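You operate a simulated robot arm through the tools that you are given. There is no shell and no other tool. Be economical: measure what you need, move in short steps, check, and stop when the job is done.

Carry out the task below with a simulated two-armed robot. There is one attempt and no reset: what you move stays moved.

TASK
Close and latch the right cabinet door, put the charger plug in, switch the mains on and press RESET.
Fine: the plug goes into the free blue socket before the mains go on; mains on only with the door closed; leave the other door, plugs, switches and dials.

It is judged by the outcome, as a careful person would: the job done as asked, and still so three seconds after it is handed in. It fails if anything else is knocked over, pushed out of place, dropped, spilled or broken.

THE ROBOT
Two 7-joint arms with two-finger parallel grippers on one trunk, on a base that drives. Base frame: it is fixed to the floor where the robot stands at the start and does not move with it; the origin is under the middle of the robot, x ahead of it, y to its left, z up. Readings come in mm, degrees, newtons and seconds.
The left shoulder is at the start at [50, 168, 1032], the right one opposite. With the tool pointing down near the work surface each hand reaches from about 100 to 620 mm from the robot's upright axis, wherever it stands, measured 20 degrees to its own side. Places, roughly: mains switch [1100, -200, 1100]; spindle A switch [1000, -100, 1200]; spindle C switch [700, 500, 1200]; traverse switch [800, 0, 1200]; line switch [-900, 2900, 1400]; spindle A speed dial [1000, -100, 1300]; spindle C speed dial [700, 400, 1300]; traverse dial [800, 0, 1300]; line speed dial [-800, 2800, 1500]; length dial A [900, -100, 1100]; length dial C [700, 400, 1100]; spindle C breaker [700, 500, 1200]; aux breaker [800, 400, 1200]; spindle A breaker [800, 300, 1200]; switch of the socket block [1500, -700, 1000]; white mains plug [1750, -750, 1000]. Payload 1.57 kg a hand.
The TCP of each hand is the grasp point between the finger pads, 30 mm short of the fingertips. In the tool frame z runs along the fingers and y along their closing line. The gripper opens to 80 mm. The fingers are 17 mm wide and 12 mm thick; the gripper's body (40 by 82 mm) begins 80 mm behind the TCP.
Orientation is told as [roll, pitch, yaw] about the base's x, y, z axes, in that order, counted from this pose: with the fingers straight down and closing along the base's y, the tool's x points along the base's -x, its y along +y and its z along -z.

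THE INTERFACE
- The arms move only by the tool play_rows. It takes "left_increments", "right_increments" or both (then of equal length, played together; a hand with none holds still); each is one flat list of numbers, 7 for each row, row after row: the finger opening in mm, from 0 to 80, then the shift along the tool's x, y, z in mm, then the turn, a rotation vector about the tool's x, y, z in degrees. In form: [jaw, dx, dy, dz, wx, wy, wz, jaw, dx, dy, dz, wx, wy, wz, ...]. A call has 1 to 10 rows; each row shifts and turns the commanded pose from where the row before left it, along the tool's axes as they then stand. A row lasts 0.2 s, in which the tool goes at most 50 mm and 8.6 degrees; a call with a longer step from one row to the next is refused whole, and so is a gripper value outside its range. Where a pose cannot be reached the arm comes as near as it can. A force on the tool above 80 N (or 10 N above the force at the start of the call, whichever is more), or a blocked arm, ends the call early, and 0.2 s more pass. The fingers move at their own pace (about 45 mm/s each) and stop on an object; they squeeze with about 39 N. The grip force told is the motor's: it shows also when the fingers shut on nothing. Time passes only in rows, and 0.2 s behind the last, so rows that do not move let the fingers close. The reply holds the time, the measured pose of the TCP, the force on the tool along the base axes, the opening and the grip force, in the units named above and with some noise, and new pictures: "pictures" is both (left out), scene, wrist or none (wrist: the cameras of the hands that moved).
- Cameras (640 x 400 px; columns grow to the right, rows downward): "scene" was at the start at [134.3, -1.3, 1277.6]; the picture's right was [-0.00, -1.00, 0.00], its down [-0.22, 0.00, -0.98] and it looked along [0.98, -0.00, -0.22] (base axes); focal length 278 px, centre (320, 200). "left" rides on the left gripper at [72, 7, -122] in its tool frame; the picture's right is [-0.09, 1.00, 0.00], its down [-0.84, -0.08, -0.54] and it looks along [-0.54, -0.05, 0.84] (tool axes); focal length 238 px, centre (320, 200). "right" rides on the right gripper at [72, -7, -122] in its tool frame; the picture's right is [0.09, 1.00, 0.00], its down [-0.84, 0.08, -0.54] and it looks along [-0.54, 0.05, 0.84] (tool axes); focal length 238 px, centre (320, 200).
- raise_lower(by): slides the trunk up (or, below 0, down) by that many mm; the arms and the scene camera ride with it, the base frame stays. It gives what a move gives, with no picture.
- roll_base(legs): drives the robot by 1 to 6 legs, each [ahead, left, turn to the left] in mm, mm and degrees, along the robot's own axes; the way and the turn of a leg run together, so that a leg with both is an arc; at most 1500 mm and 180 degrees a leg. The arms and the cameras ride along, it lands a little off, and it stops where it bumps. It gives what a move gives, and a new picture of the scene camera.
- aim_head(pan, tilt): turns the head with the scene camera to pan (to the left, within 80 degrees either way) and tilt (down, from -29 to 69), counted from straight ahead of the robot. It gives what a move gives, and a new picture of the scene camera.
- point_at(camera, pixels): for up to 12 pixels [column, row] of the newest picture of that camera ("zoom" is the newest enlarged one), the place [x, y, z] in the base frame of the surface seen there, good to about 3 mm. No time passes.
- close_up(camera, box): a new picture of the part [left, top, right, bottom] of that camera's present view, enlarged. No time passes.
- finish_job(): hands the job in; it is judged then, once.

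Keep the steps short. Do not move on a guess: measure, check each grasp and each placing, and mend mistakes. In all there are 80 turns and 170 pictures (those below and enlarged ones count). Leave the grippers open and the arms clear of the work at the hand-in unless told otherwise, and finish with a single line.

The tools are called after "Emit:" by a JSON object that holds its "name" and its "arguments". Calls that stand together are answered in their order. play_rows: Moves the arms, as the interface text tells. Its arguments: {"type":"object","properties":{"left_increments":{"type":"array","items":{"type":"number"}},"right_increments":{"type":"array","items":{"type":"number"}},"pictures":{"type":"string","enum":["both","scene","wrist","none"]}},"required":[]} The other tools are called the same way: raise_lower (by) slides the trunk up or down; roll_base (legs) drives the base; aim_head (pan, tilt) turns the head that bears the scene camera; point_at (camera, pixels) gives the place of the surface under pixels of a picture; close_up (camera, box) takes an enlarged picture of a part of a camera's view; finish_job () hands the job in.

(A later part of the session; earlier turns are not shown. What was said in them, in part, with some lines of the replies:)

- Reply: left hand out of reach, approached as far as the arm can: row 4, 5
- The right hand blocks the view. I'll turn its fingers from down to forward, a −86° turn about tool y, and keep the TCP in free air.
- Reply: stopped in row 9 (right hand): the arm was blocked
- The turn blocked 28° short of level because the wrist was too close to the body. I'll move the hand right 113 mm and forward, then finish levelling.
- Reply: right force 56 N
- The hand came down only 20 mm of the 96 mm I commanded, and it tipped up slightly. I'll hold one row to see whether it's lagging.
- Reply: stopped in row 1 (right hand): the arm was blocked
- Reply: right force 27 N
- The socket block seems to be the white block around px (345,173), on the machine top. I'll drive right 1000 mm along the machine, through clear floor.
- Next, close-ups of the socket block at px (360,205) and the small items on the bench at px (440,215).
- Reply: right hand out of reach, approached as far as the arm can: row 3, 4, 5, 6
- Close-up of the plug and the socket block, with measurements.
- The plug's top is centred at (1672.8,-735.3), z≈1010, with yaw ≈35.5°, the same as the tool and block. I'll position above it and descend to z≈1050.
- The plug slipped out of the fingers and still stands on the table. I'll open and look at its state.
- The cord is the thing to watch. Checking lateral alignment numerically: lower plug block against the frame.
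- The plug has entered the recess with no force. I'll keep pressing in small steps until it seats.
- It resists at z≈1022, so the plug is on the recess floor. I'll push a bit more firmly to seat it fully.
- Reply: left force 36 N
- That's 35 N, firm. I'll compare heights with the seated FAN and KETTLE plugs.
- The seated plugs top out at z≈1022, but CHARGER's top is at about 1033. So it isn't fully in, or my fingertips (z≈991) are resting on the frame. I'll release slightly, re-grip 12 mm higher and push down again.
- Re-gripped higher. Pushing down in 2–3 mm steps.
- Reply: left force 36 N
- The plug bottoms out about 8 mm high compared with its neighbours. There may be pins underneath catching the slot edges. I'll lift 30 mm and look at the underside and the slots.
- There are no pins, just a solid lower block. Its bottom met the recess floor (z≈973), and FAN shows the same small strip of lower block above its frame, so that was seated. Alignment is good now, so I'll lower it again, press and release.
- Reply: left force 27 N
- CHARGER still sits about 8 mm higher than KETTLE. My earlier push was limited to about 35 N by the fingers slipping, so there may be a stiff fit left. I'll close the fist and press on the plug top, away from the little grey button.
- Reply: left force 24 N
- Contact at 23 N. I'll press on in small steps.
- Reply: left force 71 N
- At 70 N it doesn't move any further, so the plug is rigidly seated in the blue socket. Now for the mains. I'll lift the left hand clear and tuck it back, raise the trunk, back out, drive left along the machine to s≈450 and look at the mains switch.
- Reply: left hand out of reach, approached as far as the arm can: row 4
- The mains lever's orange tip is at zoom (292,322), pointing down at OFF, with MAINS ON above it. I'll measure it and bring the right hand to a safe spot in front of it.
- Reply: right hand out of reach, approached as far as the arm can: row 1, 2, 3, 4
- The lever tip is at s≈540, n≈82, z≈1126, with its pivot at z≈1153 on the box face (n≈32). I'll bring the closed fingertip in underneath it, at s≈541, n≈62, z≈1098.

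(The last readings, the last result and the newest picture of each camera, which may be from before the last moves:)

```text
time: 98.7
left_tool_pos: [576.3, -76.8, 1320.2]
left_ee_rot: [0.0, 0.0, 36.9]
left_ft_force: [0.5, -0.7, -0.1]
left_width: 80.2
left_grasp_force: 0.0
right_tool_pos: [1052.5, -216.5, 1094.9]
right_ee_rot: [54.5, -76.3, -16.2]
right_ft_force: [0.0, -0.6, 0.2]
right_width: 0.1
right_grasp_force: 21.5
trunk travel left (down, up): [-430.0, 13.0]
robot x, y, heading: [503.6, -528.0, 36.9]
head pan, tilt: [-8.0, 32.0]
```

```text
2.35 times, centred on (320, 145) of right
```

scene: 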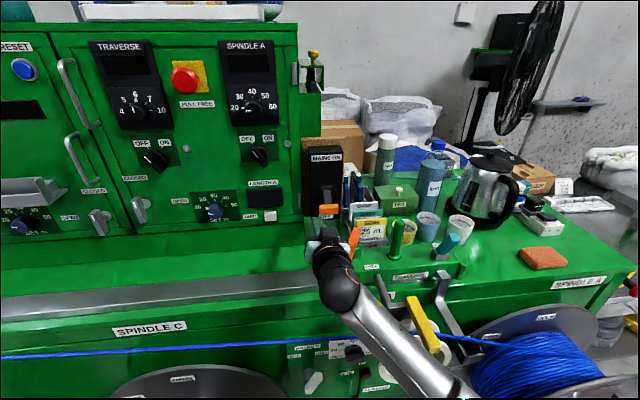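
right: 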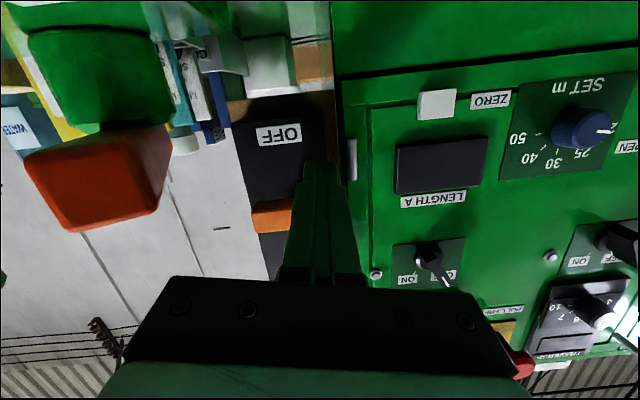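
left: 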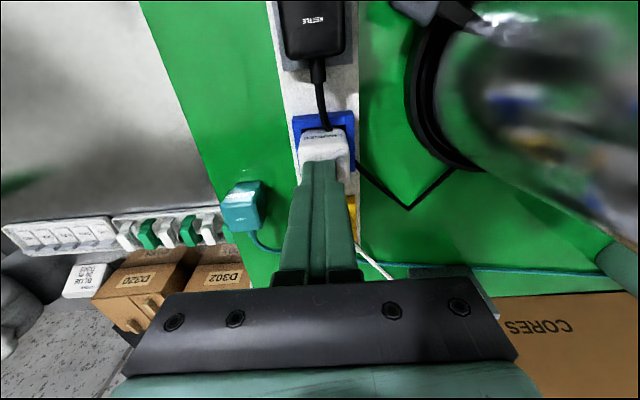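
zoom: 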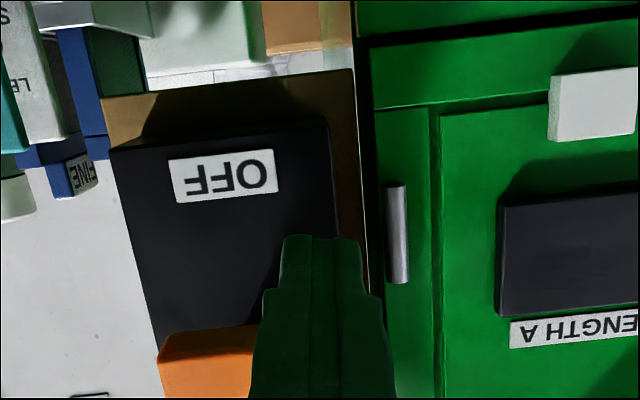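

The fingertip is at s≈512 and the lever tip spans 525–561. The traverse knob stands just right of the gripper, so I'll yaw the hand 12° right (its body swings away from the knob), shift the tip right 16 mm, and then lift the lever.

Emit:
{"name": "play_rows", "arguments": {"right_increments": [0, 0, 0, 0, 6, 0, 0, 0, 0, 0, 0, 6, 0, 0, 0, 0, -8, 4, 0, 0, 0, 0, 0, -8, 4, 0, 0, 0, 0, -12, 0, -1.6, 0, 0, 0, 0, -12, 0, -1.6, 0, 0, 0, 0, -12, 0, -1.6, 0, 0, 0, 0, -12, 0, -1.6, 0, 0, 0, 0, -12, 0, -1.6, 0, 0, 0], "pictures": "both"}}

Emit:
{"name": "close_up", "arguments": {"camera": "scene", "box": [270, 130, 400, 270]}}

Emit:
{"name": "point_at", "arguments": {"camera": "scene", "pixels": [[328, 200], [330, 180], [330, 210], [353, 240], [25, 70], [22, 66]]}}

```text
time: 100.7
left_tool_pos: [576.7, -78.1, 1321.4]
left_ee_rot: [0.0, 0.0, 36.9]
left_ft_force: [-0.1, -1.1, -0.1]
left_width: 80.3
left_grasp_force: 0.0
right_tool_pos: [1107.5, -271.3, 1134.7]
right_ee_rot: [20.8, -79.9, 1.5]
right_ft_force: [0.5, -0.6, -0.2]
right_width: 0.1
right_grasp_force: 20.7
trunk travel left (down, up): [-430.0, 13.0]
robot x, y, heading: [504.8, -530.3, 36.9]
head pan, tilt: [-8.0, 32.0]
```

scene: 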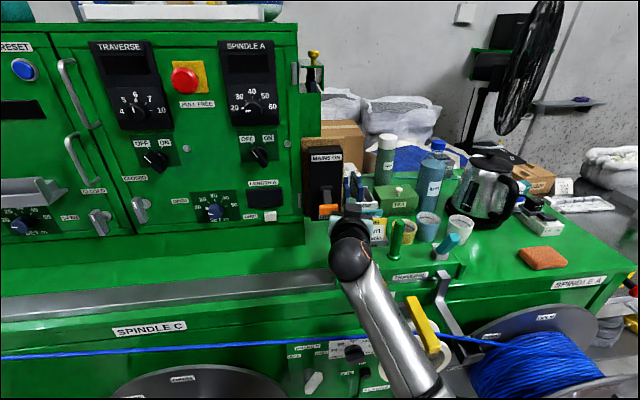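
right: 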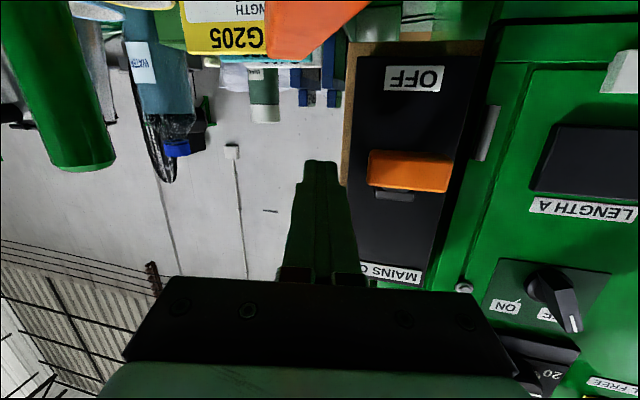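

```text
2.86 times, centred on (335, 200) of scene
```

zoom: 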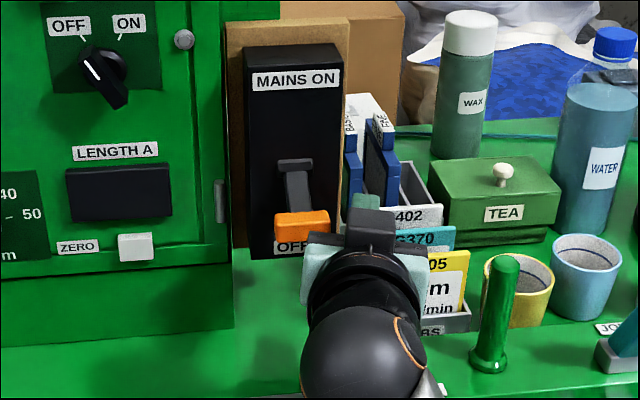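

```text
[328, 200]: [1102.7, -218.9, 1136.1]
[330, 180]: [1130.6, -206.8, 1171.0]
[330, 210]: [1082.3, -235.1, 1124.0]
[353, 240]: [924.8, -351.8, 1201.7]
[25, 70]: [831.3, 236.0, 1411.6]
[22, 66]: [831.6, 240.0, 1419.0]
```

The arm was still catching up with the earlier move. It's now right of the lever (tip s≈597), and the lever is still at OFF. I'll back off, go left and lower, with pauses to settle, and then read the pose.

Emit:
{"name": "play_rows", "arguments": {"right_increments": [0, 0, 0, 0, 0, 0, 0, 0, 7, -10, -43, 0, 0, 0, 0, 1, 25, -6, 0, 0, 0, 0, 1, 25, -6, 0, 0, 0, 0, 17, 0, 3, 0, 0, 0, 0, 17, 0, 3, 0, 0, 0, 0, 0, 0, 0, 0, 0, 0, 0, 0, 0, 0, 0, 0, 0, 0, 0, 0, 0, 0, 0, 0], "pictures": "wrist"}}

Emit:
{"name": "point_at", "arguments": {"camera": "right", "pixels": [[320, 170], [290, 230], [280, 240], [270, 220]]}}

```text
time: 101.3
left_tool_pos: [576.3, -77.9, 1321.2]
left_ee_rot: [0.0, 0.0, 36.9]
left_ft_force: [0.2, 0.1, 0.2]
left_width: 80.2
left_grasp_force: 0.0
right_tool_pos: [1091.8, -304.4, 1153.4]
right_ee_rot: [10.1, -83.4, 10.9]
right_ft_force: [-0.7, 0.8, 0.2]
right_width: 0.0
right_grasp_force: 21.4
trunk travel left (down, up): [-430.0, 13.0]
robot x, y, heading: [499.7, -534.1, 37.0]
head pan, tilt: [-8.0, 32.0]
stopped in row 3 (right hand): the arm was blocked; the commanded pose is now the measured one
```

right: 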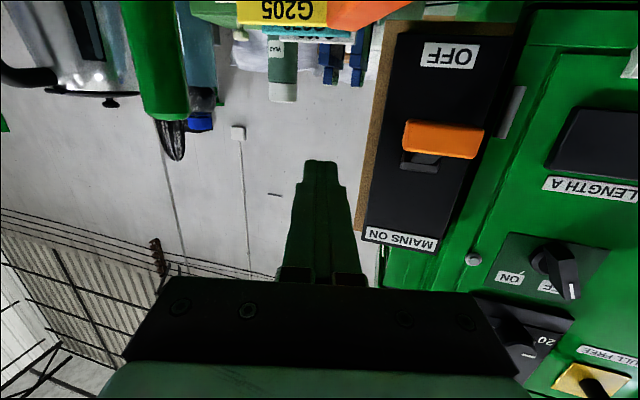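

```text
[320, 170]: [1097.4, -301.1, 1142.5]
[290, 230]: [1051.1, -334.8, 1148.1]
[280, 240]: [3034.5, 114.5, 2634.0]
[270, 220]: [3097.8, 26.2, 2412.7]
```

The forearm is touching something low on the right, and the lever is still OFF. I'll change tactics: raise the hand, pitch the fingers about 26° down so the forearm stays high, align with the lever at s≈543, straddle the orange tip with the open jaw, close and lift.

Emit:
{"name": "play_rows", "arguments": {"right_increments": [70, -12.7, 0, -21.6, 0, 0, 0, 70, -12.7, 0, -21.6, 0, 0, 0, 70, 0, 0, 0, -5, 6.5, 0, 70, 0, 0, 0, -5, 6.5, 0, 70, 0, 0, 0, -5, 6.5, 0, 70, 0, 27.5, 0, 0, 0, 0, 70, 0, 27.5, 0, 0, 0, 0, 70, 0, 0, 0, 0, 0, 0, 70, 0, 0, 0, 0, 0, 0], "pictures": "wrist"}}

Emit:
{"name": "play_rows", "arguments": {"right_increments": [70, 6.2, 0, 29, 0, 0, 0, 70, 6.2, 0, 29, 0, 0, 0, 70, 6.2, 0, 29, 0, 0, 0, 70, 0, 0, 0, 0, 0, 0, 70, 0, 0, 0, 0, 0, 0], "pictures": "both"}}

Emit:
{"name": "close_up", "arguments": {"camera": "scene", "box": [270, 110, 400, 250]}}

```text
time: 102.2
left_tool_pos: [576.7, -77.3, 1322.1]
left_ee_rot: [0.0, -0.1, 36.9]
left_ft_force: [0.2, -0.1, 0.3]
left_width: 80.1
left_grasp_force: 0.1
right_tool_pos: [1080.3, -351.8, 1164.6]
right_ee_rot: [-22.0, -74.6, 44.9]
right_ft_force: [-0.2, -0.2, -0.5]
right_width: 69.9
right_grasp_force: 0.0
trunk travel left (down, up): [-430.0, 13.0]
robot x, y, heading: [506.0, -529.6, 36.7]
head pan, tilt: [-8.0, 32.0]
stopped in row 4 (right hand): the arm was blocked; the commanded pose is now the measured one
```

right: 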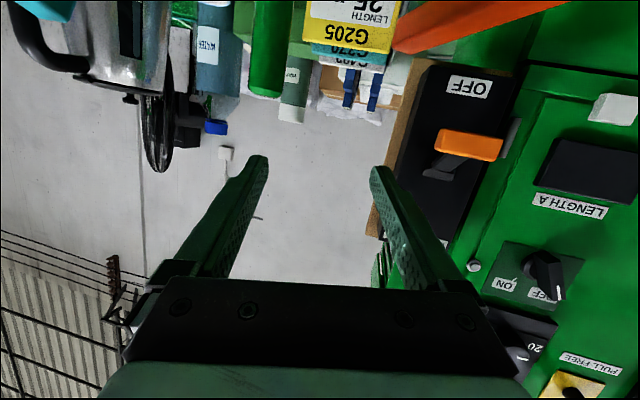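

```text
time: 103.4
left_tool_pos: [577.1, -77.8, 1321.4]
left_ee_rot: [0.0, 0.0, 36.9]
left_ft_force: [1.2, 0.9, 0.1]
left_width: 80.0
left_grasp_force: 0.0
right_tool_pos: [1159.1, -324.9, 1123.6]
right_ee_rot: [-23.3, -74.7, 45.9]
right_ft_force: [0.2, -0.7, 0.5]
right_width: 70.0
right_grasp_force: 0.0
trunk travel left (down, up): [-430.0, 13.0]
robot x, y, heading: [505.9, -531.5, 37.2]
head pan, tilt: [-8.0, 32.0]
```

scene: 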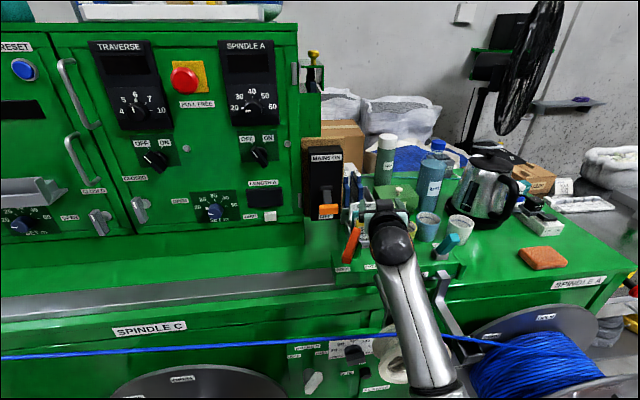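
right: 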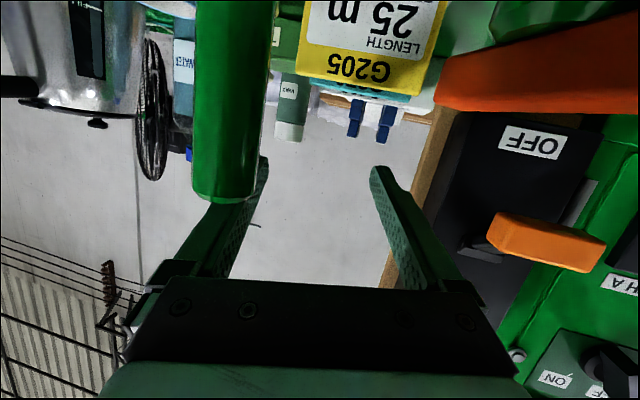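

```text
2.86 times, centred on (335, 180) of scene
```

zoom: 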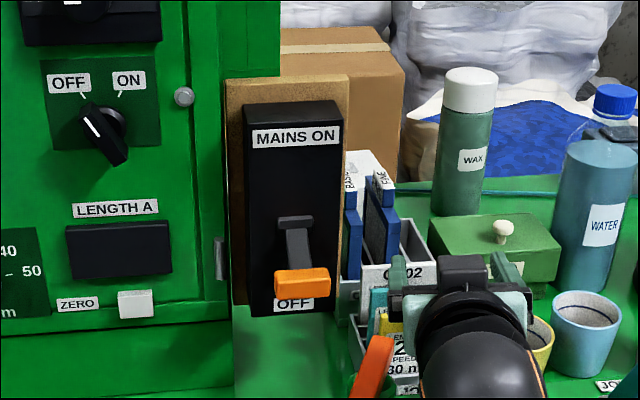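

The right arm can't swing that far left from here. I'll use the base instead: raise the hand a little, back the base 80 mm and shift it left 121 mm so the open jaw lines up with the lever. Then I'll reach in, close on the orange tip and lift.

Emit:
{"name": "play_rows", "arguments": {"right_increments": [70, -22, 0, -25, 0, 0, 0, 70, -22, 0, -15, 0, 0, 0, 70, 0, 0, 0, 0, 0, 0], "pictures": "none"}}

Emit:
{"name": "roll_base", "arguments": {"legs": [[-80, 0, 0], [0, 121, 0]]}}

Emit:
{"name": "play_rows", "arguments": {"right_increments": [70, 8.3, 6, 27, 0, 0, 0, 70, 8.3, 6, 27, 0, 0, 0, 70, 8.3, 6, 27, 0, 0, 0, 70, 0, 0, 29, 0, 0, 0, 70, 0, 0, 0, 0, 0, 0, 0, 0, 0, 0, 0, 0, 0, 0, 0, 0, 0, 0, 0, 0, 0, 0, 0, 0, 0, 0, 0], "pictures": "both"}}

Emit:
{"name": "close_up", "arguments": {"camera": "scene", "box": [290, 90, 450, 250]}}

```text
time: 104.2
left_tool_pos: [576.5, -77.7, 1321.2]
left_ee_rot: [0.1, 0.0, 36.9]
left_ft_force: [-0.6, 0.8, 0.3]
left_width: 80.1
left_grasp_force: 0.0
right_tool_pos: [1143.8, -352.4, 1170.2]
right_ee_rot: [-33.7, -73.1, 54.1]
right_ft_force: [0.6, -0.3, 0.1]
right_width: 69.7
right_grasp_force: 0.1
trunk travel left (down, up): [-430.0, 13.0]
robot x, y, heading: [504.9, -531.4, 36.9]
head pan, tilt: [-8.0, 32.0]
```

```text
time: 106.1
left_tool_pos: [440.7, -29.1, 1322.2]
left_ee_rot: [0.1, 0.0, 36.8]
left_ft_force: [-0.5, 0.2, 0.8]
left_width: 79.9
left_grasp_force: 0.0
right_tool_pos: [1008.4, -304.1, 1173.8]
right_ee_rot: [-33.9, -73.3, 54.3]
right_ft_force: [-0.5, 0.7, 0.3]
right_width: 70.1
right_grasp_force: 0.0
trunk travel left (down, up): [-430.0, 13.0]
robot x, y, heading: [369.4, -485.2, 37.0]
head pan, tilt: [-8.0, 32.0]
```

scene: 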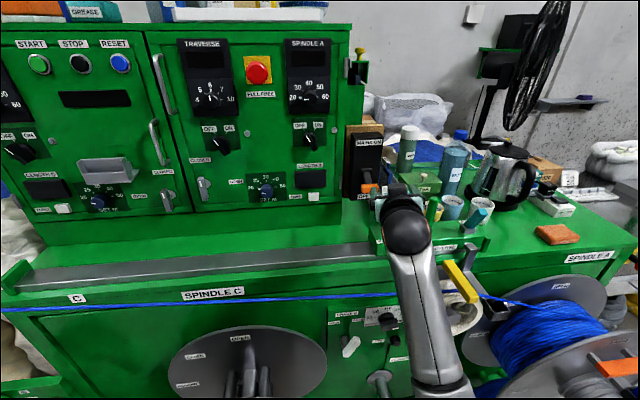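

```text
time: 107.0
left_tool_pos: [431.4, -36.9, 1324.0]
left_ee_rot: [0.1, -0.5, 36.8]
left_ft_force: [-0.4, -0.1, -0.2]
left_width: 79.9
left_grasp_force: 0.0
right_tool_pos: [1061.7, -265.9, 1131.2]
right_ee_rot: [-32.6, -73.8, 53.6]
right_ft_force: [-59.7, -34.1, 10.1]
right_width: 59.2
right_grasp_force: 0.0
trunk travel left (down, up): [-430.0, 13.0]
robot x, y, heading: [363.7, -484.6, 36.9]
head pan, tilt: [-8.0, 32.0]
stopped in row 4 (right hand): the force on the tool passed its limit (the readings are from after the stop); the commanded pose is now the measured one
```

scene: 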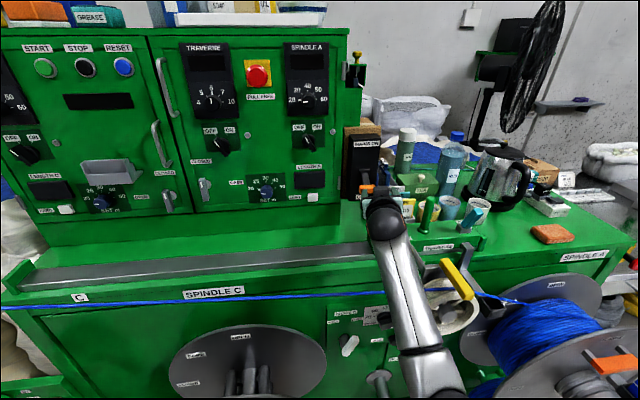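
right: 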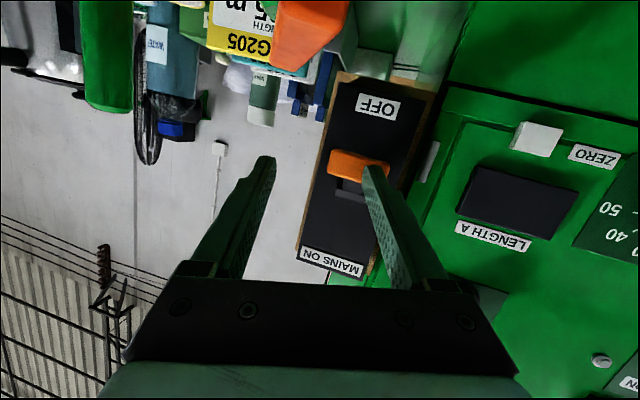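

```text
2.50 times, centred on (370, 170) of scene
```

zoom: 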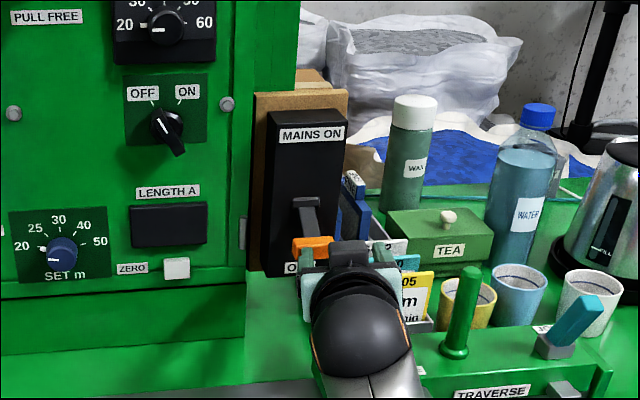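

The left finger met the end of the lever tip head-on. I'll back off 20 mm, shift left 28 mm, straddle the tip, close, lift it 56 mm, then release and back away.

Emit:
{"name": "play_rows", "arguments": {"right_increments": [70, 0, 0, -20, 0, 0, 0, 70, 0, 28, 0, 0, 0, 0, 70, 0, 0, 0, 0, 0, 0, 70, 0, 0, 24, 0, 0, 0, 70, 0, 0, 24, 0, 0, 0, 70, 0, 0, 0, 0, 0, 0, 0, 0, 0, 0, 0, 0, 0, 0, 0, 0, 0, 0, 0, 0, 0, 0, 0, 0, 0, 0, 0, 0, 0, 0, 0, 0, 0, 0], "pictures": "wrist"}}

Emit:
{"name": "play_rows", "arguments": {"right_increments": [0, -11, 0, -2.6, 0, 0, 0, 0, -11, 0, -3, 0, 0, 0, 0, -11, 0, -2.6, 0, 0, 0, 0, -11, 0, -2.6, 0, 0, 0, 0, -11, 0, -1, 0, 0, 0, 0, -8, 0, 0, 0, 0, 0, 0, -6, 0, 0, 0, 0, 0], "pictures": "wrist"}}

Emit:
{"name": "close_up", "arguments": {"camera": "scene", "box": [290, 90, 450, 250]}}

Emit:
{"name": "play_rows", "arguments": {"right_increments": [70, 0, 0, 0, 0, 0, 0, 70, 0, 0, 0, 0, 0, 0, 70, 0, 0, 0, 0, 0, 0, 70, 0, 0, 0, 0, 0, 0, 70, 0, 0, -25, 0, 0, 0, 70, 0, 0, -35, 0, 0, 0, 70, -30, 0, -30, 0, 0, 0, 0, -30, 0, -20, 0, 0, 0, 0, 0, 0, 0, 0, 0, 0, 0, 0, 0, 0, 0, 0, 0], "pictures": "scene"}}

Emit:
{"name": "close_up", "arguments": {"camera": "scene", "box": [290, 90, 450, 250]}}

```text
time: 108.0
left_tool_pos: [429.1, -35.6, 1323.4]
left_ee_rot: [0.0, -0.6, 36.7]
left_ft_force: [0.2, -0.6, 0.1]
left_width: 80.0
left_grasp_force: 0.1
right_tool_pos: [1059.6, -267.0, 1134.4]
right_ee_rot: [-45.8, -73.1, 64.3]
right_ft_force: [-64.1, -29.3, 2.3]
right_width: 64.3
right_grasp_force: 0.1
trunk travel left (down, up): [-430.0, 13.0]
robot x, y, heading: [365.1, -485.1, 37.0]
head pan, tilt: [-8.0, 32.0]
stopped in row 4 (right hand): the force on the tool passed its limit (the readings are from after the stop); the commanded pose is now the measured one
```

right: 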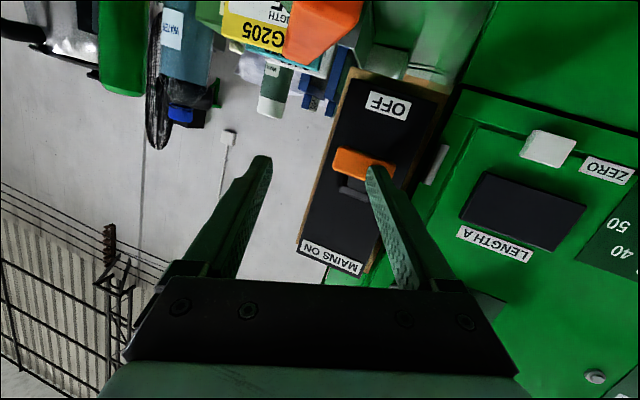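

```text
time: 108.5
left_tool_pos: [429.1, -31.7, 1322.3]
left_ee_rot: [0.0, -0.3, 36.9]
left_ft_force: [0.1, -0.1, 0.5]
left_width: 80.2
left_grasp_force: 0.1
right_tool_pos: [1056.8, -254.1, 1132.3]
right_ee_rot: [-43.6, -71.4, 63.2]
right_ft_force: [-48.3, -1.6, -5.0]
right_width: 33.5
right_grasp_force: 8.7
trunk travel left (down, up): [-430.0, 13.0]
robot x, y, heading: [363.9, -485.0, 36.8]
head pan, tilt: [-8.0, 32.0]
stopped in row 2 (right hand): the force on the tool passed its limit (the readings are from after the stop); the commanded pose is now the measured one
```

right: 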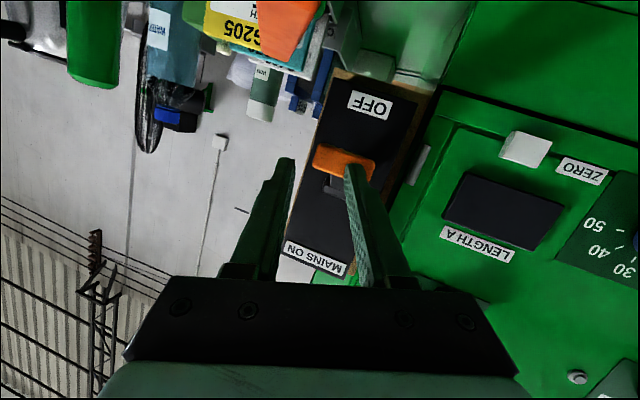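

```text
2.50 times, centred on (370, 170) of scene
```

zoom: 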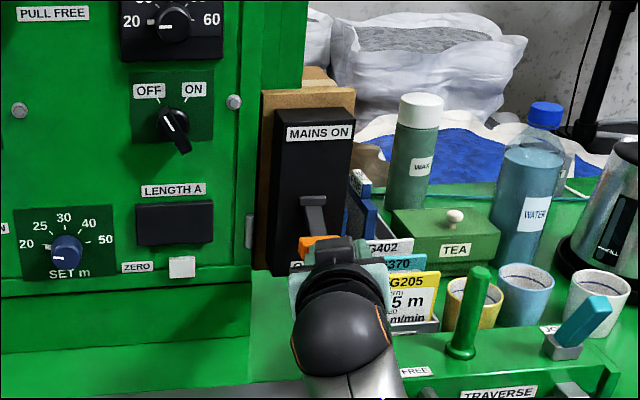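

```text
time: 110.3
left_tool_pos: [437.9, -30.1, 1321.3]
left_ee_rot: [0.1, 0.0, 36.8]
left_ft_force: [0.8, -0.1, -0.1]
left_width: 80.0
left_grasp_force: 0.2
right_tool_pos: [1019.5, -325.4, 1243.7]
right_ee_rot: [-69.7, -70.3, 81.2]
right_ft_force: [0.0, 0.8, -0.3]
right_width: 37.6
right_grasp_force: 0.6
trunk travel left (down, up): [-430.0, 13.0]
robot x, y, heading: [362.3, -487.0, 36.8]
head pan, tilt: [-8.0, 32.0]
stopped in row 8 (right hand): the arm was blocked; the commanded pose is now the measured one
```

scene: 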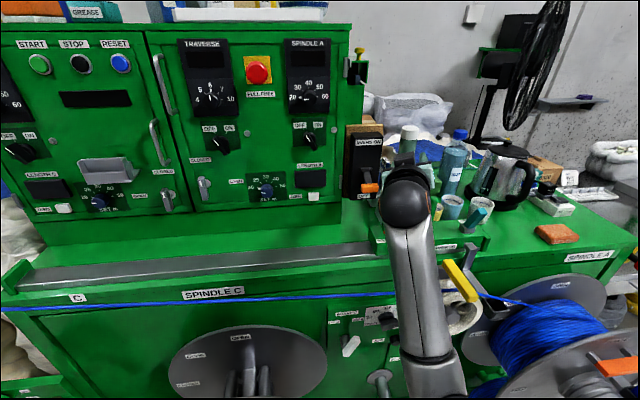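

```text
2.50 times, centred on (370, 170) of scene
5 turns are left
```

zoom: 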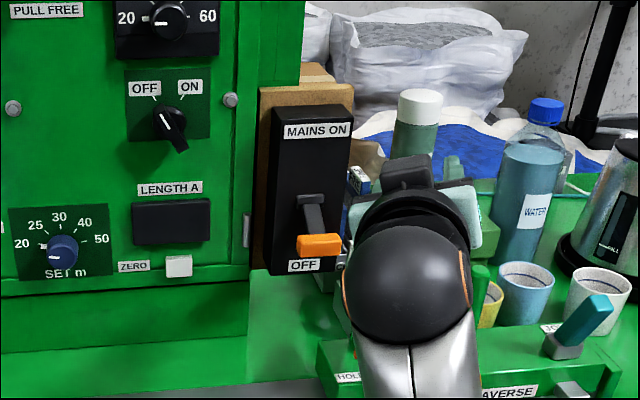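

5 turns remain. The right arm is cramped here, so I'll use the left arm with its fingers down: it can straddle the orange tip from above and lift it. I'll tuck the right hand back, bring the left hand inward and drive right 372 mm.

Emit:
{"name": "play_rows", "arguments": {"left_increments": [80, 0, -28, 0, 0, 0, 0, 80, 0, -28, 0, 0, 0, 0, 80, 0, -28, 0, 0, 0, 0, 80, 0, -28, 0, 0, 0, 0, 80, 0, -28, 0, 0, 0, 0, 80, 0, -28, 0, 0, 0, 0], "pictures": "none"}}

Emit:
{"name": "play_rows", "arguments": {"right_increments": [0, -25, 0, -40, 0, 0, 0, 0, -25, 0, -40, 0, 0, 0, 0, -25, 0, -40, 0, 0, 0, 0, -25, 0, -40, 0, 0, 0, 0, -20, 0, -40, 0, 0, 0, 0, 0, 0, -40, 0, 0, 0], "pictures": "none"}}

Emit:
{"name": "roll_base", "arguments": {"legs": [[0, 0, -0.9], [0, -372, 0]]}}

Emit:
{"name": "aim_head", "arguments": {"pan": 10, "tilt": 32}}

Emit:
{"name": "point_at", "arguments": {"camera": "scene", "pixels": [[320, 200]]}}

```text
time: 111.7
left_tool_pos: [538.4, -166.3, 1320.5]
left_ee_rot: [0.1, 0.0, 36.9]
left_ft_force: [0.3, 0.7, 0.0]
left_width: 80.1
left_grasp_force: 0.0
right_tool_pos: [1019.2, -325.6, 1242.6]
right_ee_rot: [-69.6, -70.3, 81.0]
right_ft_force: [-0.2, -0.5, -0.1]
right_width: 0.0
right_grasp_force: 22.0
trunk travel left (down, up): [-430.0, 13.0]
robot x, y, heading: [363.7, -481.4, 37.0]
head pan, tilt: [-8.0, 32.0]
```

```text
time: 113.1
left_tool_pos: [537.7, -165.2, 1321.1]
left_ee_rot: [0.2, 0.0, 36.9]
left_ft_force: [1.6, 0.5, 0.2]
left_width: 80.0
left_grasp_force: 0.0
right_tool_pos: [789.8, -327.6, 1386.0]
right_ee_rot: [-68.8, -70.3, 80.4]
right_ft_force: [0.4, -0.4, 0.2]
right_width: 0.0
right_grasp_force: 21.5
trunk travel left (down, up): [-430.0, 13.0]
robot x, y, heading: [366.4, -482.9, 37.1]
head pan, tilt: [-8.0, 32.0]
```

```text
time: 115.8
left_tool_pos: [764.2, -471.9, 1320.5]
left_ee_rot: [0.1, -0.1, 36.3]
left_ft_force: [0.3, 0.3, -1.3]
left_width: 79.9
left_grasp_force: 0.0
right_tool_pos: [1015.9, -635.5, 1386.6]
right_ee_rot: [-69.2, -70.4, 80.2]
right_ft_force: [-0.2, 0.5, 0.0]
right_width: 0.0
right_grasp_force: 21.1
trunk travel left (down, up): [-430.0, 13.0]
robot x, y, heading: [586.6, -789.6, 36.1]
head pan, tilt: [-8.0, 32.0]
```

scene: 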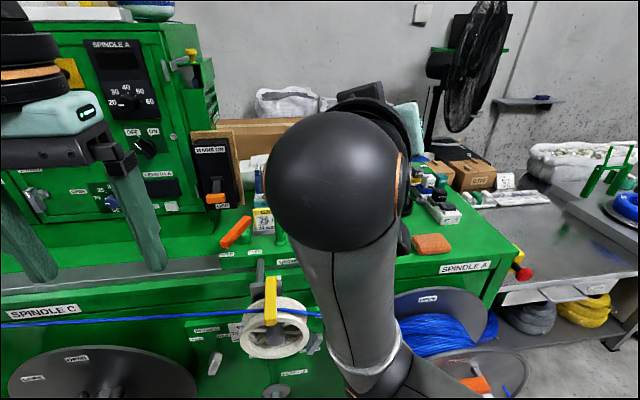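

```text
time: 116.6
left_tool_pos: [764.4, -471.4, 1320.2]
left_ee_rot: [0.1, -0.1, 36.3]
left_ft_force: [-0.4, 0.0, 0.1]
left_width: 80.0
left_grasp_force: 0.1
right_tool_pos: [1015.7, -633.9, 1386.3]
right_ee_rot: [-69.2, -70.3, 80.1]
right_ft_force: [-0.1, 0.2, -0.2]
right_width: 0.2
right_grasp_force: 21.0
trunk travel left (down, up): [-430.0, 13.0]
robot x, y, heading: [585.5, -787.6, 36.4]
head pan, tilt: [10.0, 32.0]
```

scene: 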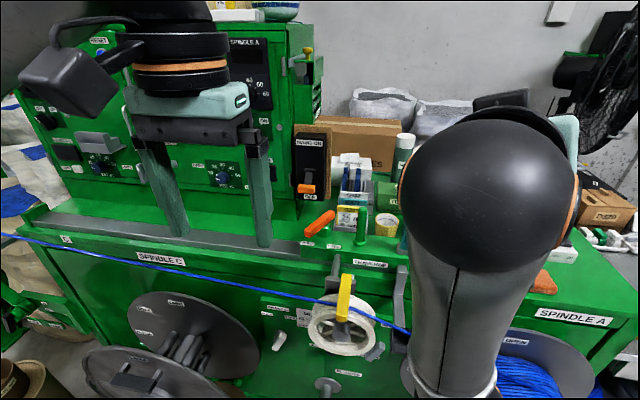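

```text
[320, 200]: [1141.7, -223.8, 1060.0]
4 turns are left
```

4 turns remain. The right hand is tucked high. Next: base forward 160 mm, the left hand forward over the lever tip (target s≈544, n≈74), lowering to z≈1190 to check alignment.

Emit:
{"name": "roll_base", "arguments": {"legs": [[160, 0, 0]]}}

Emit:
{"name": "play_rows", "arguments": {"left_increments": [60, -41, 0.7, 0, 0, 0, 0, 60, -41, 0.7, 0, 0, 0, 0, 60, -41, 0.7, 0, 0, 0, 0, 60, -41, 0.7, 0, 0, 0, 0, 60, -41, 0.6, 0, 0, 0, 0, 60, -41, 0.6, 0, 0, 0, 0, 60, 0, 0, 43, 0, 0, 0, 60, 0, 0, 43, 0, 0, 0, 60, 0, 0, 43, 0, 0, 0, 60, 0, 0, 0, 0, 0, 0], "pictures": "both"}}

Emit:
{"name": "close_up", "arguments": {"camera": "left", "box": [240, 80, 400, 240]}}

Emit:
{"name": "point_at", "arguments": {"camera": "left", "pixels": [[300, 130], [320, 130], [340, 130], [300, 145], [320, 145], [340, 145], [300, 160], [320, 160], [340, 160], [320, 115], [310, 175], [330, 175]]}}

```text
time: 118.0
left_tool_pos: [892.1, -377.5, 1319.8]
left_ee_rot: [0.0, -0.1, 36.3]
left_ft_force: [0.6, 0.1, 0.1]
left_width: 79.8
left_grasp_force: 0.0
right_tool_pos: [1144.3, -540.2, 1385.9]
right_ee_rot: [-69.1, -70.3, 80.2]
right_ft_force: [-0.3, -0.2, -0.4]
right_width: 0.0
right_grasp_force: 21.6
trunk travel left (down, up): [-430.0, 13.0]
robot x, y, heading: [716.1, -698.1, 36.3]
head pan, tilt: [10.0, 32.0]
```

scene: 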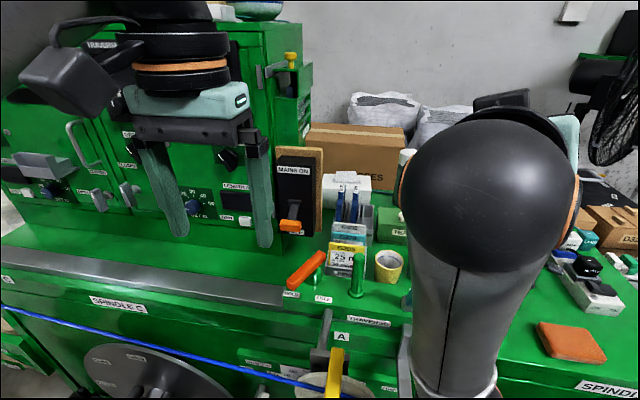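

```text
time: 120.2
left_tool_pos: [1068.7, -242.4, 1191.4]
left_ee_rot: [0.1, -0.1, 36.4]
left_ft_force: [-0.3, -0.5, 0.5]
left_width: 59.8
left_grasp_force: 0.2
left hand out of reach, approached as far as the arm can: row 6
right_tool_pos: [1142.8, -542.1, 1386.7]
right_ee_rot: [-69.2, -70.2, 80.2]
right_ft_force: [0.6, 0.7, -0.4]
right_width: 0.1
right_grasp_force: 20.9
trunk travel left (down, up): [-430.0, 13.0]
robot x, y, heading: [719.7, -697.7, 36.5]
head pan, tilt: [10.0, 32.0]
```

scene: 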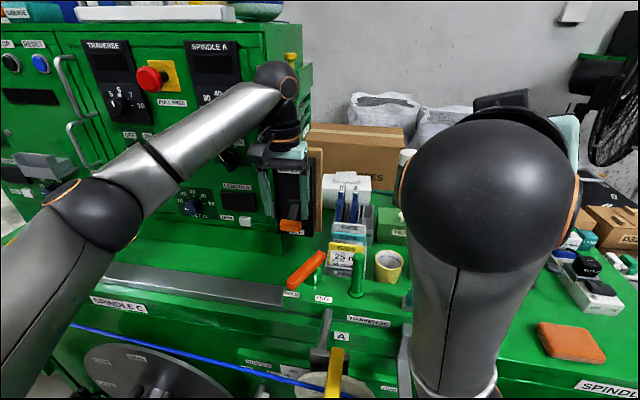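
left: 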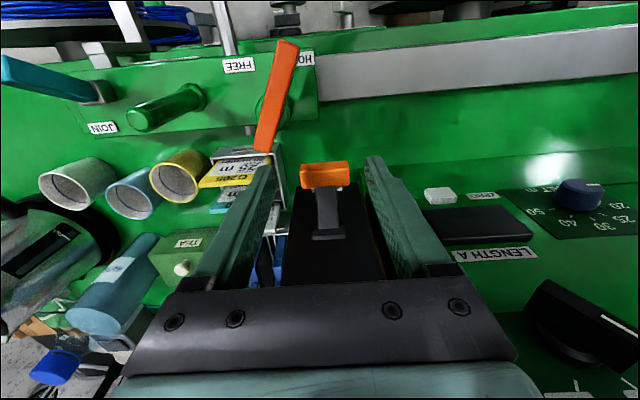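

```text
2.50 times, centred on (320, 160) of left
```

zoom: 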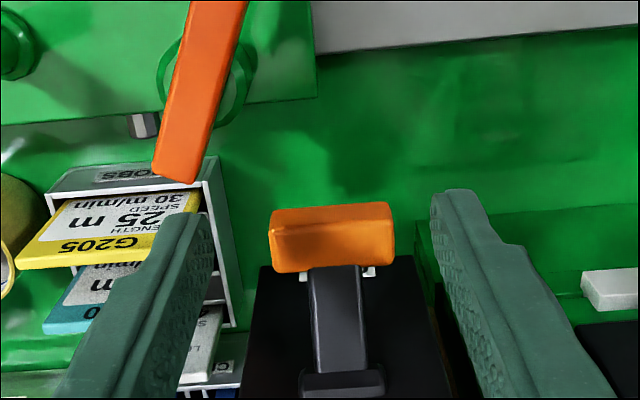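

```text
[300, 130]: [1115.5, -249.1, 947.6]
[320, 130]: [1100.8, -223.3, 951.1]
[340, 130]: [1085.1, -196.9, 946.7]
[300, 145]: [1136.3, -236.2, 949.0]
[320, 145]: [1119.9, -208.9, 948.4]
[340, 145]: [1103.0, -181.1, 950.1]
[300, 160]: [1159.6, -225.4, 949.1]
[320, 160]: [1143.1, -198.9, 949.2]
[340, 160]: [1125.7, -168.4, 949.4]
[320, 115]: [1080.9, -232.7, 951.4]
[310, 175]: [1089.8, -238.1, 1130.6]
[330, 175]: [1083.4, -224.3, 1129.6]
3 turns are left
```

The orange tip is centred between the fingers. I'll go forward 21 mm and down 65 mm, close, lift along the lever's arc, release, rise and retreat, and take a picture to check. Then I'll drive back to where RESET is reachable.

Emit:
{"name": "play_rows", "arguments": {"left_increments": [50, -10.5, 0.5, 15, 0, 0, 0, 50, -10.5, 0.3, 20, 0, 0, 0, 50, 0, 0, 20, 0, 0, 0, 50, 0, 0, 10, 0, 0, 0, 50, 0, 0, 0, 0, 0, 0, 0, 0, 0, 0, 0, 0, 0, 0, 0, 0, 0, 0, 0, 0, 0, 0, 0, 0, 0, 0, 0], "pictures": "none"}}

Emit:
{"name": "play_rows", "arguments": {"left_increments": [0, 4, 0, -10, 0, 0, 0, 0, 3, 0, -10, 0, 0, 0, 0, 1, 0, -10, 0, 0, 0, 0, -1, 0, -10, 0, 0, 0, 0, -3, 0, -10, 0, 0, 0, 0, -4, 0, -10, 0, 0, 0, 0, -3, 0, -6, 0, 0, 0], "pictures": "wrist"}}

Emit:
{"name": "play_rows", "arguments": {"left_increments": [55, 0, 0, 0, 0, 0, 0, 55, 0, 0, 0, 0, 0, 0, 55, 0, 0, 0, 0, 0, 0, 55, 0, 0, -35, 0, 0, 0, 55, 0, 0, -40, 0, 0, 0, 55, 45, 0, 0, 0, 0, 0, 55, 45, 0, 0, 0, 0, 0, 80, 45, 0, 0, 0, 0, 0, 80, 45, 0, 0, 0, 0, 0], "pictures": "wrist"}}

Emit:
{"name": "close_up", "arguments": {"camera": "scene", "box": [220, 130, 360, 270]}}

Emit:
{"name": "roll_base", "arguments": {"legs": [[-190, 0, 0], [0, 836, 0], [140, 0, 0]]}}

Emit:
{"name": "aim_head", "arguments": {"pan": -5, "tilt": 20}}

Emit:
{"name": "close_up", "arguments": {"camera": "scene", "box": [260, 80, 560, 280]}}

```text
time: 122.0
left_tool_pos: [1085.6, -228.0, 1126.8]
left_ee_rot: [0.1, 0.1, 36.6]
left_ft_force: [-5.2, 6.6, 1.3]
left_width: 50.0
left_grasp_force: 39.4
right_tool_pos: [1142.8, -540.8, 1386.3]
right_ee_rot: [-69.2, -70.4, 80.3]
right_ft_force: [-0.5, 0.5, -0.8]
right_width: 0.0
right_grasp_force: 20.8
trunk travel left (down, up): [-430.0, 13.0]
robot x, y, heading: [720.1, -696.2, 36.4]
head pan, tilt: [10.0, 32.0]
```

```text
time: 123.7
left_tool_pos: [1085.9, -227.4, 1193.9]
left_ee_rot: [0.1, 0.3, 36.3]
left_ft_force: [-16.1, -3.7, -8.4]
left_width: 50.1
left_grasp_force: 45.2
right_tool_pos: [1141.6, -541.7, 1387.2]
right_ee_rot: [-69.5, -70.3, 80.5]
right_ft_force: [-0.6, 0.2, 0.1]
right_width: 0.0
right_grasp_force: 20.9
trunk travel left (down, up): [-430.0, 13.0]
robot x, y, heading: [716.8, -695.8, 36.4]
head pan, tilt: [10.0, 32.0]
```

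left: 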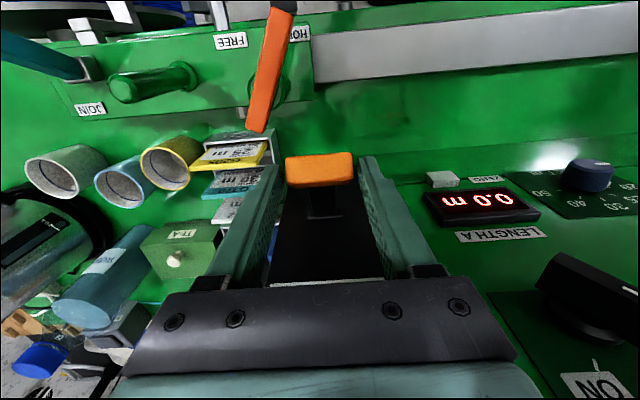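

```text
time: 125.7
left_tool_pos: [944.2, -334.2, 1268.2]
left_ee_rot: [0.1, 0.0, 36.4]
left_ft_force: [0.3, -0.1, -0.1]
left_width: 80.2
left_grasp_force: 0.0
right_tool_pos: [1142.0, -542.3, 1386.4]
right_ee_rot: [-69.2, -70.2, 80.3]
right_ft_force: [-0.8, -0.1, 0.1]
right_width: 0.2
right_grasp_force: 21.0
trunk travel left (down, up): [-430.0, 13.0]
robot x, y, heading: [718.2, -693.8, 36.2]
head pan, tilt: [10.0, 32.0]
```

left: 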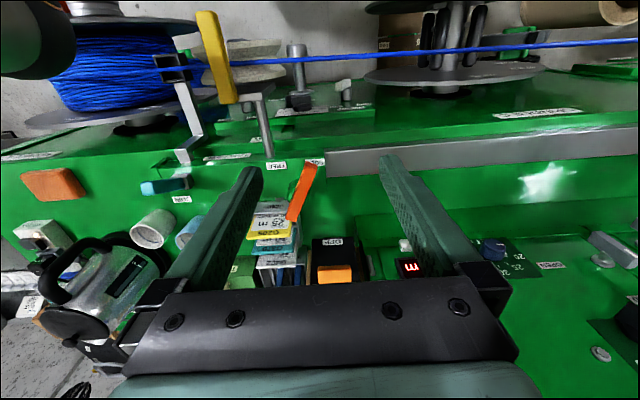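

```text
2.86 times, centred on (290, 200) of scene
```

zoom: 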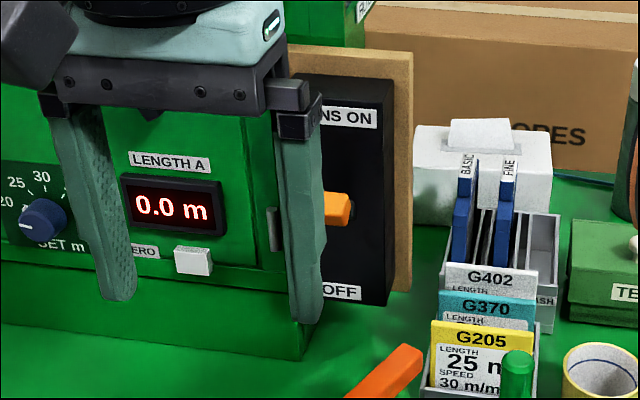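

```text
time: 132.2
left_tool_pos: [407.5, 317.3, 1266.7]
left_ee_rot: [-0.1, 0.0, 36.3]
left_ft_force: [0.2, -0.9, 0.1]
left_width: 80.1
left_grasp_force: 0.0
right_tool_pos: [605.0, 111.5, 1385.6]
right_ee_rot: [-69.0, -70.4, 80.1]
right_ft_force: [-0.2, 0.5, 0.1]
right_width: 0.1
right_grasp_force: 21.2
trunk travel left (down, up): [-430.0, 13.0]
robot x, y, heading: [175.8, -42.1, 36.4]
head pan, tilt: [10.0, 32.0]
```

scene: 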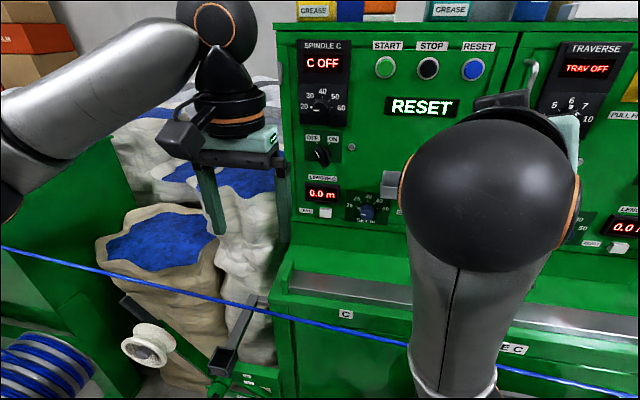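

```text
time: 133.0
left_tool_pos: [406.5, 317.3, 1267.4]
left_ee_rot: [0.1, 0.0, 36.2]
left_ft_force: [0.2, 0.7, 0.0]
left_width: 79.8
left_grasp_force: 0.1
right_tool_pos: [603.1, 110.5, 1385.8]
right_ee_rot: [-69.2, -70.3, 80.3]
right_ft_force: [-0.1, -0.5, 0.9]
right_width: 0.0
right_grasp_force: 21.2
trunk travel left (down, up): [-430.0, 13.0]
robot x, y, heading: [176.1, -45.2, 36.2]
head pan, tilt: [-5.0, 20.0]
```

scene: 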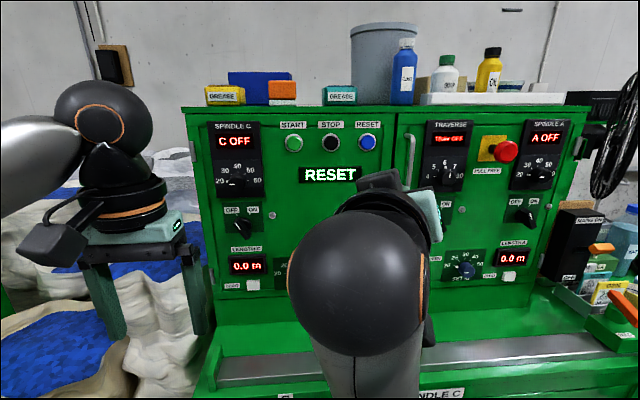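

```text
2.00 times, centred on (410, 180) of scene
2 turns are left
```

zoom: 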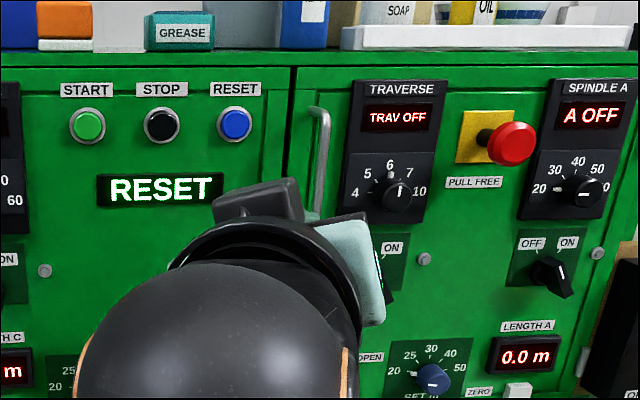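

Mains is ON: the displays are lit and the panel shows "RESET". 2 turns remain. The RESET button is at (830,239,1410), and the closed right fingertip is about 230 mm in front of it. I'll shift the base 40 mm left for an easier reach, line up, press, press once more slightly offset, then back off and open.

Emit:
{"name": "roll_base", "arguments": {"legs": [[0, 40, 0]]}}

Emit:
{"name": "play_rows", "arguments": {"right_increments": [0, -6.8, -32.2, 11.7, 0, 0, 0, 0, -6.8, -32.2, 11.7, 0, 0, 0, 0, -8.4, 13.3, 31.4, 0, 0, 0, 0, -8.4, 13.3, 31.4, 0, 0, 0, 0, -8.4, 13.3, 31.4, 0, 0, 0, 0, -8.4, 13.3, 31.4, 0, 0, 0, 0, -8.4, 13.3, 31.4, 0, 0, 0, 0, 0, 0, 0, 0, 0, 0, 0, 0, 0, 0, 0, 0, 0], "pictures": "wrist"}}

Emit:
{"name": "play_rows", "arguments": {"right_increments": [0, -4.8, 7.6, 17.9, 0, 0, 0, 0, -3.6, 5.7, 13.5, 0, 0, 0, 0, -2.2, 3.4, 8.1, 0, 0, 0, 0, -1.4, 2.3, 5.4, 0, 0, 0, 0, -1.2, 1.9, 4.5, 0, 0, 0, 0, -1.2, 1.9, 4.5, 0, 0, 0, 0, -1.2, 1.9, 4.5, 0, 0, 0, 0, 0, 0, 0, 0, 0, 0], "pictures": "wrist"}}

Emit:
{"name": "play_rows", "arguments": {"right_increments": [0, 4.8, -7.6, -17.9, 0, 0, 0, 0, 2.4, -3.8, -9, 0, 0, 0, 0, 6, -5, 2, 0, 0, 0, 0, -4.8, 7.6, 17.9, 0, 0, 0, 0, -2.4, 3.8, 9, 0, 0, 0, 0, -1.2, 1.9, 4.5, 0, 0, 0, 0, -1.2, 1.9, 4.5, 0, 0, 0, 0, 0, 0, 0, 0, 0, 0], "pictures": "wrist"}}

Emit:
{"name": "play_rows", "arguments": {"right_increments": [0, 4.8, -7.6, -17.9, 0, 0, 0, 0, 8.4, -13.3, -31.4, 0, 0, 0, 80, 8.4, -13.3, -31.4, 0, 0, 0, 80, 8.4, -13.3, -31.4, 0, 0, 0, 80, 8.4, -13.3, -31.4, 0, 0, 0, 80, 0, 0, 0, 0, 0, 0, 80, 0, 0, 0, 0, 0, 0], "pictures": "scene"}}

Emit:
{"name": "close_up", "arguments": {"camera": "scene", "box": [180, 80, 420, 230]}}

```text
time: 133.9
left_tool_pos: [383.2, 350.7, 1266.8]
left_ee_rot: [0.0, -0.1, 36.3]
left_ft_force: [-1.0, -0.1, -0.3]
left_width: 80.0
left_grasp_force: 0.1
right_tool_pos: [579.5, 142.7, 1385.1]
right_ee_rot: [-69.3, -70.3, 80.4]
right_ft_force: [-0.4, -0.2, 0.7]
right_width: 0.0
right_grasp_force: 21.7
trunk travel left (down, up): [-430.0, 13.0]
robot x, y, heading: [153.5, -12.6, 36.1]
head pan, tilt: [-5.0, 20.0]
```

scene: 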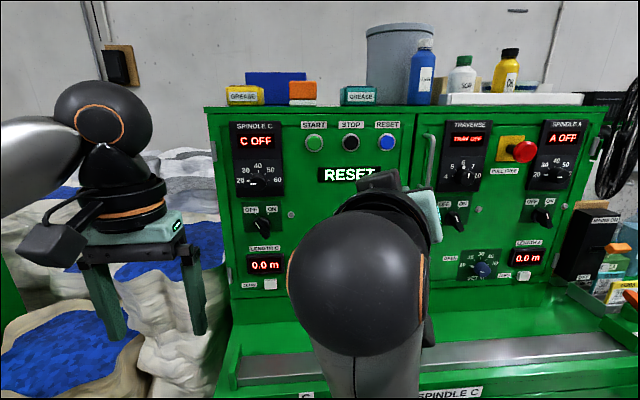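

```text
time: 135.9
left_tool_pos: [384.7, 349.9, 1268.0]
left_ee_rot: [0.1, -0.1, 36.3]
left_ft_force: [-0.4, -0.2, -0.4]
left_width: 80.2
left_grasp_force: 0.1
right_tool_pos: [758.3, 194.7, 1417.1]
right_ee_rot: [-69.2, -70.3, 80.2]
right_ft_force: [-0.3, -0.1, -0.6]
right_width: 0.2
right_grasp_force: 21.3
trunk travel left (down, up): [-430.0, 13.0]
robot x, y, heading: [156.6, -13.4, 36.2]
head pan, tilt: [-5.0, 20.0]
```

right: 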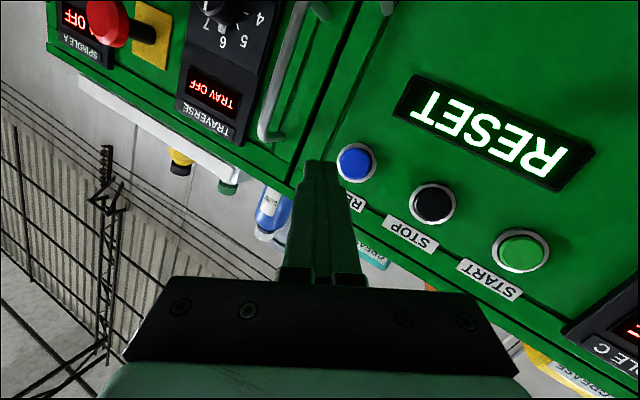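

```text
time: 137.7
left_tool_pos: [380.6, 347.3, 1268.5]
left_ee_rot: [0.0, -0.1, 36.3]
left_ft_force: [-0.8, 1.1, -0.1]
left_width: 79.9
left_grasp_force: 0.1
right_tool_pos: [809.7, 229.5, 1418.8]
right_ee_rot: [-69.3, -70.5, 80.4]
right_ft_force: [-20.2, -12.9, -7.6]
right_width: 0.1
right_grasp_force: 21.4
trunk travel left (down, up): [-430.0, 13.0]
robot x, y, heading: [154.3, -14.4, 36.2]
head pan, tilt: [-5.0, 20.0]
```

right: 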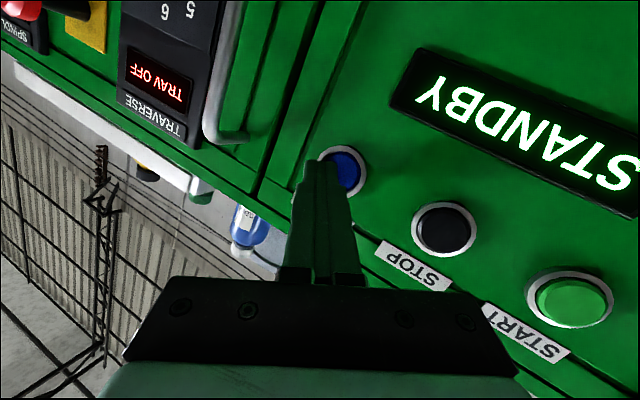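

```text
time: 139.5
left_tool_pos: [376.0, 343.7, 1269.9]
left_ee_rot: [0.1, -0.5, 36.3]
left_ft_force: [0.5, 0.2, 0.4]
left_width: 79.7
left_grasp_force: 0.0
right_tool_pos: [815.2, 224.1, 1413.1]
right_ee_rot: [-67.5, -70.2, 78.2]
right_ft_force: [-55.2, -34.4, -26.7]
right_width: 0.1
right_grasp_force: 21.1
trunk travel left (down, up): [-430.0, 13.0]
robot x, y, heading: [151.2, -17.0, 36.4]
head pan, tilt: [-5.0, 20.0]
```

right: 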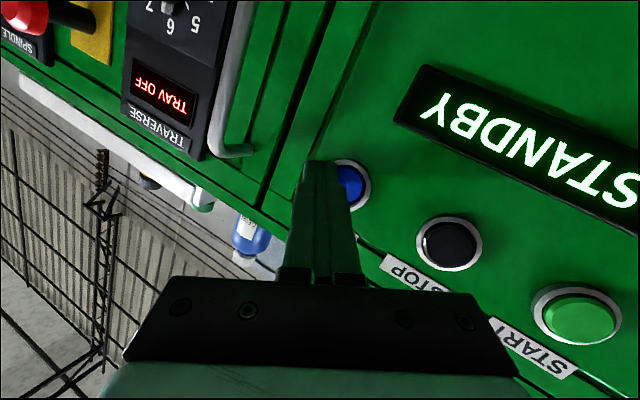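

```text
time: 141.1
left_tool_pos: [384.4, 350.6, 1267.0]
left_ee_rot: [0.0, -0.1, 36.3]
left_ft_force: [0.0, -0.4, -0.5]
left_width: 79.9
left_grasp_force: 0.1
right_tool_pos: [695.3, 137.7, 1410.8]
right_ee_rot: [-69.2, -70.2, 80.2]
right_ft_force: [0.0, -0.9, -0.1]
right_width: 80.0
right_grasp_force: 0.1
trunk travel left (down, up): [-430.0, 13.0]
robot x, y, heading: [152.8, -11.6, 36.4]
head pan, tilt: [-5.0, 20.0]
```

scene: 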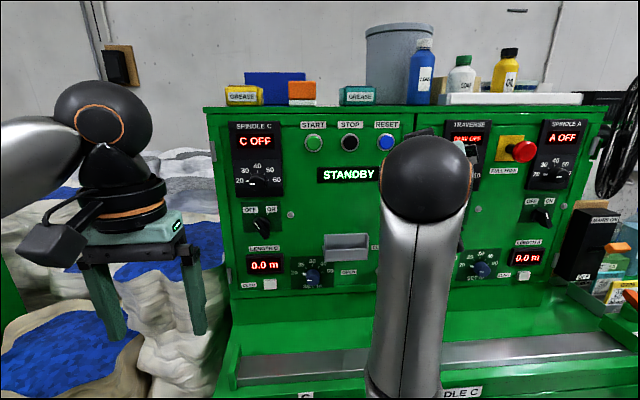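

```text
2.67 times, centred on (300, 155) of scene
1 turns are left
```

zoom: 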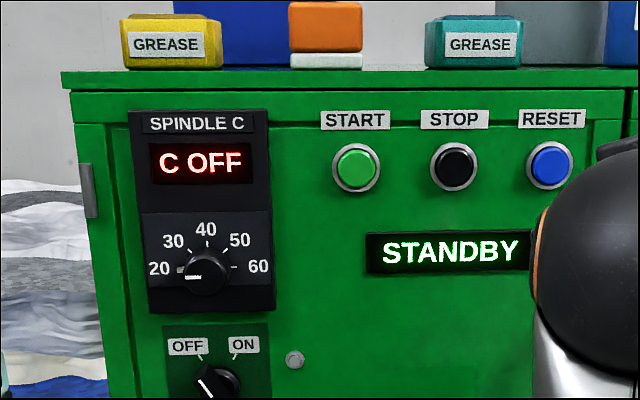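

The panel now reads STANDBY, so RESET was accepted. Both grippers are open and clear of the machine, so I'm handing in.

Emit:
{"name": "finish_job", "arguments": {}}

```text
The job is handed in.
```

The right door is closed and latched, the charger plug is in the blue socket (about 8 mm prouder than its neighbours but solid at 70 N), the mains are on, and RESET was pressed (twice); the panel reads STANDBY.
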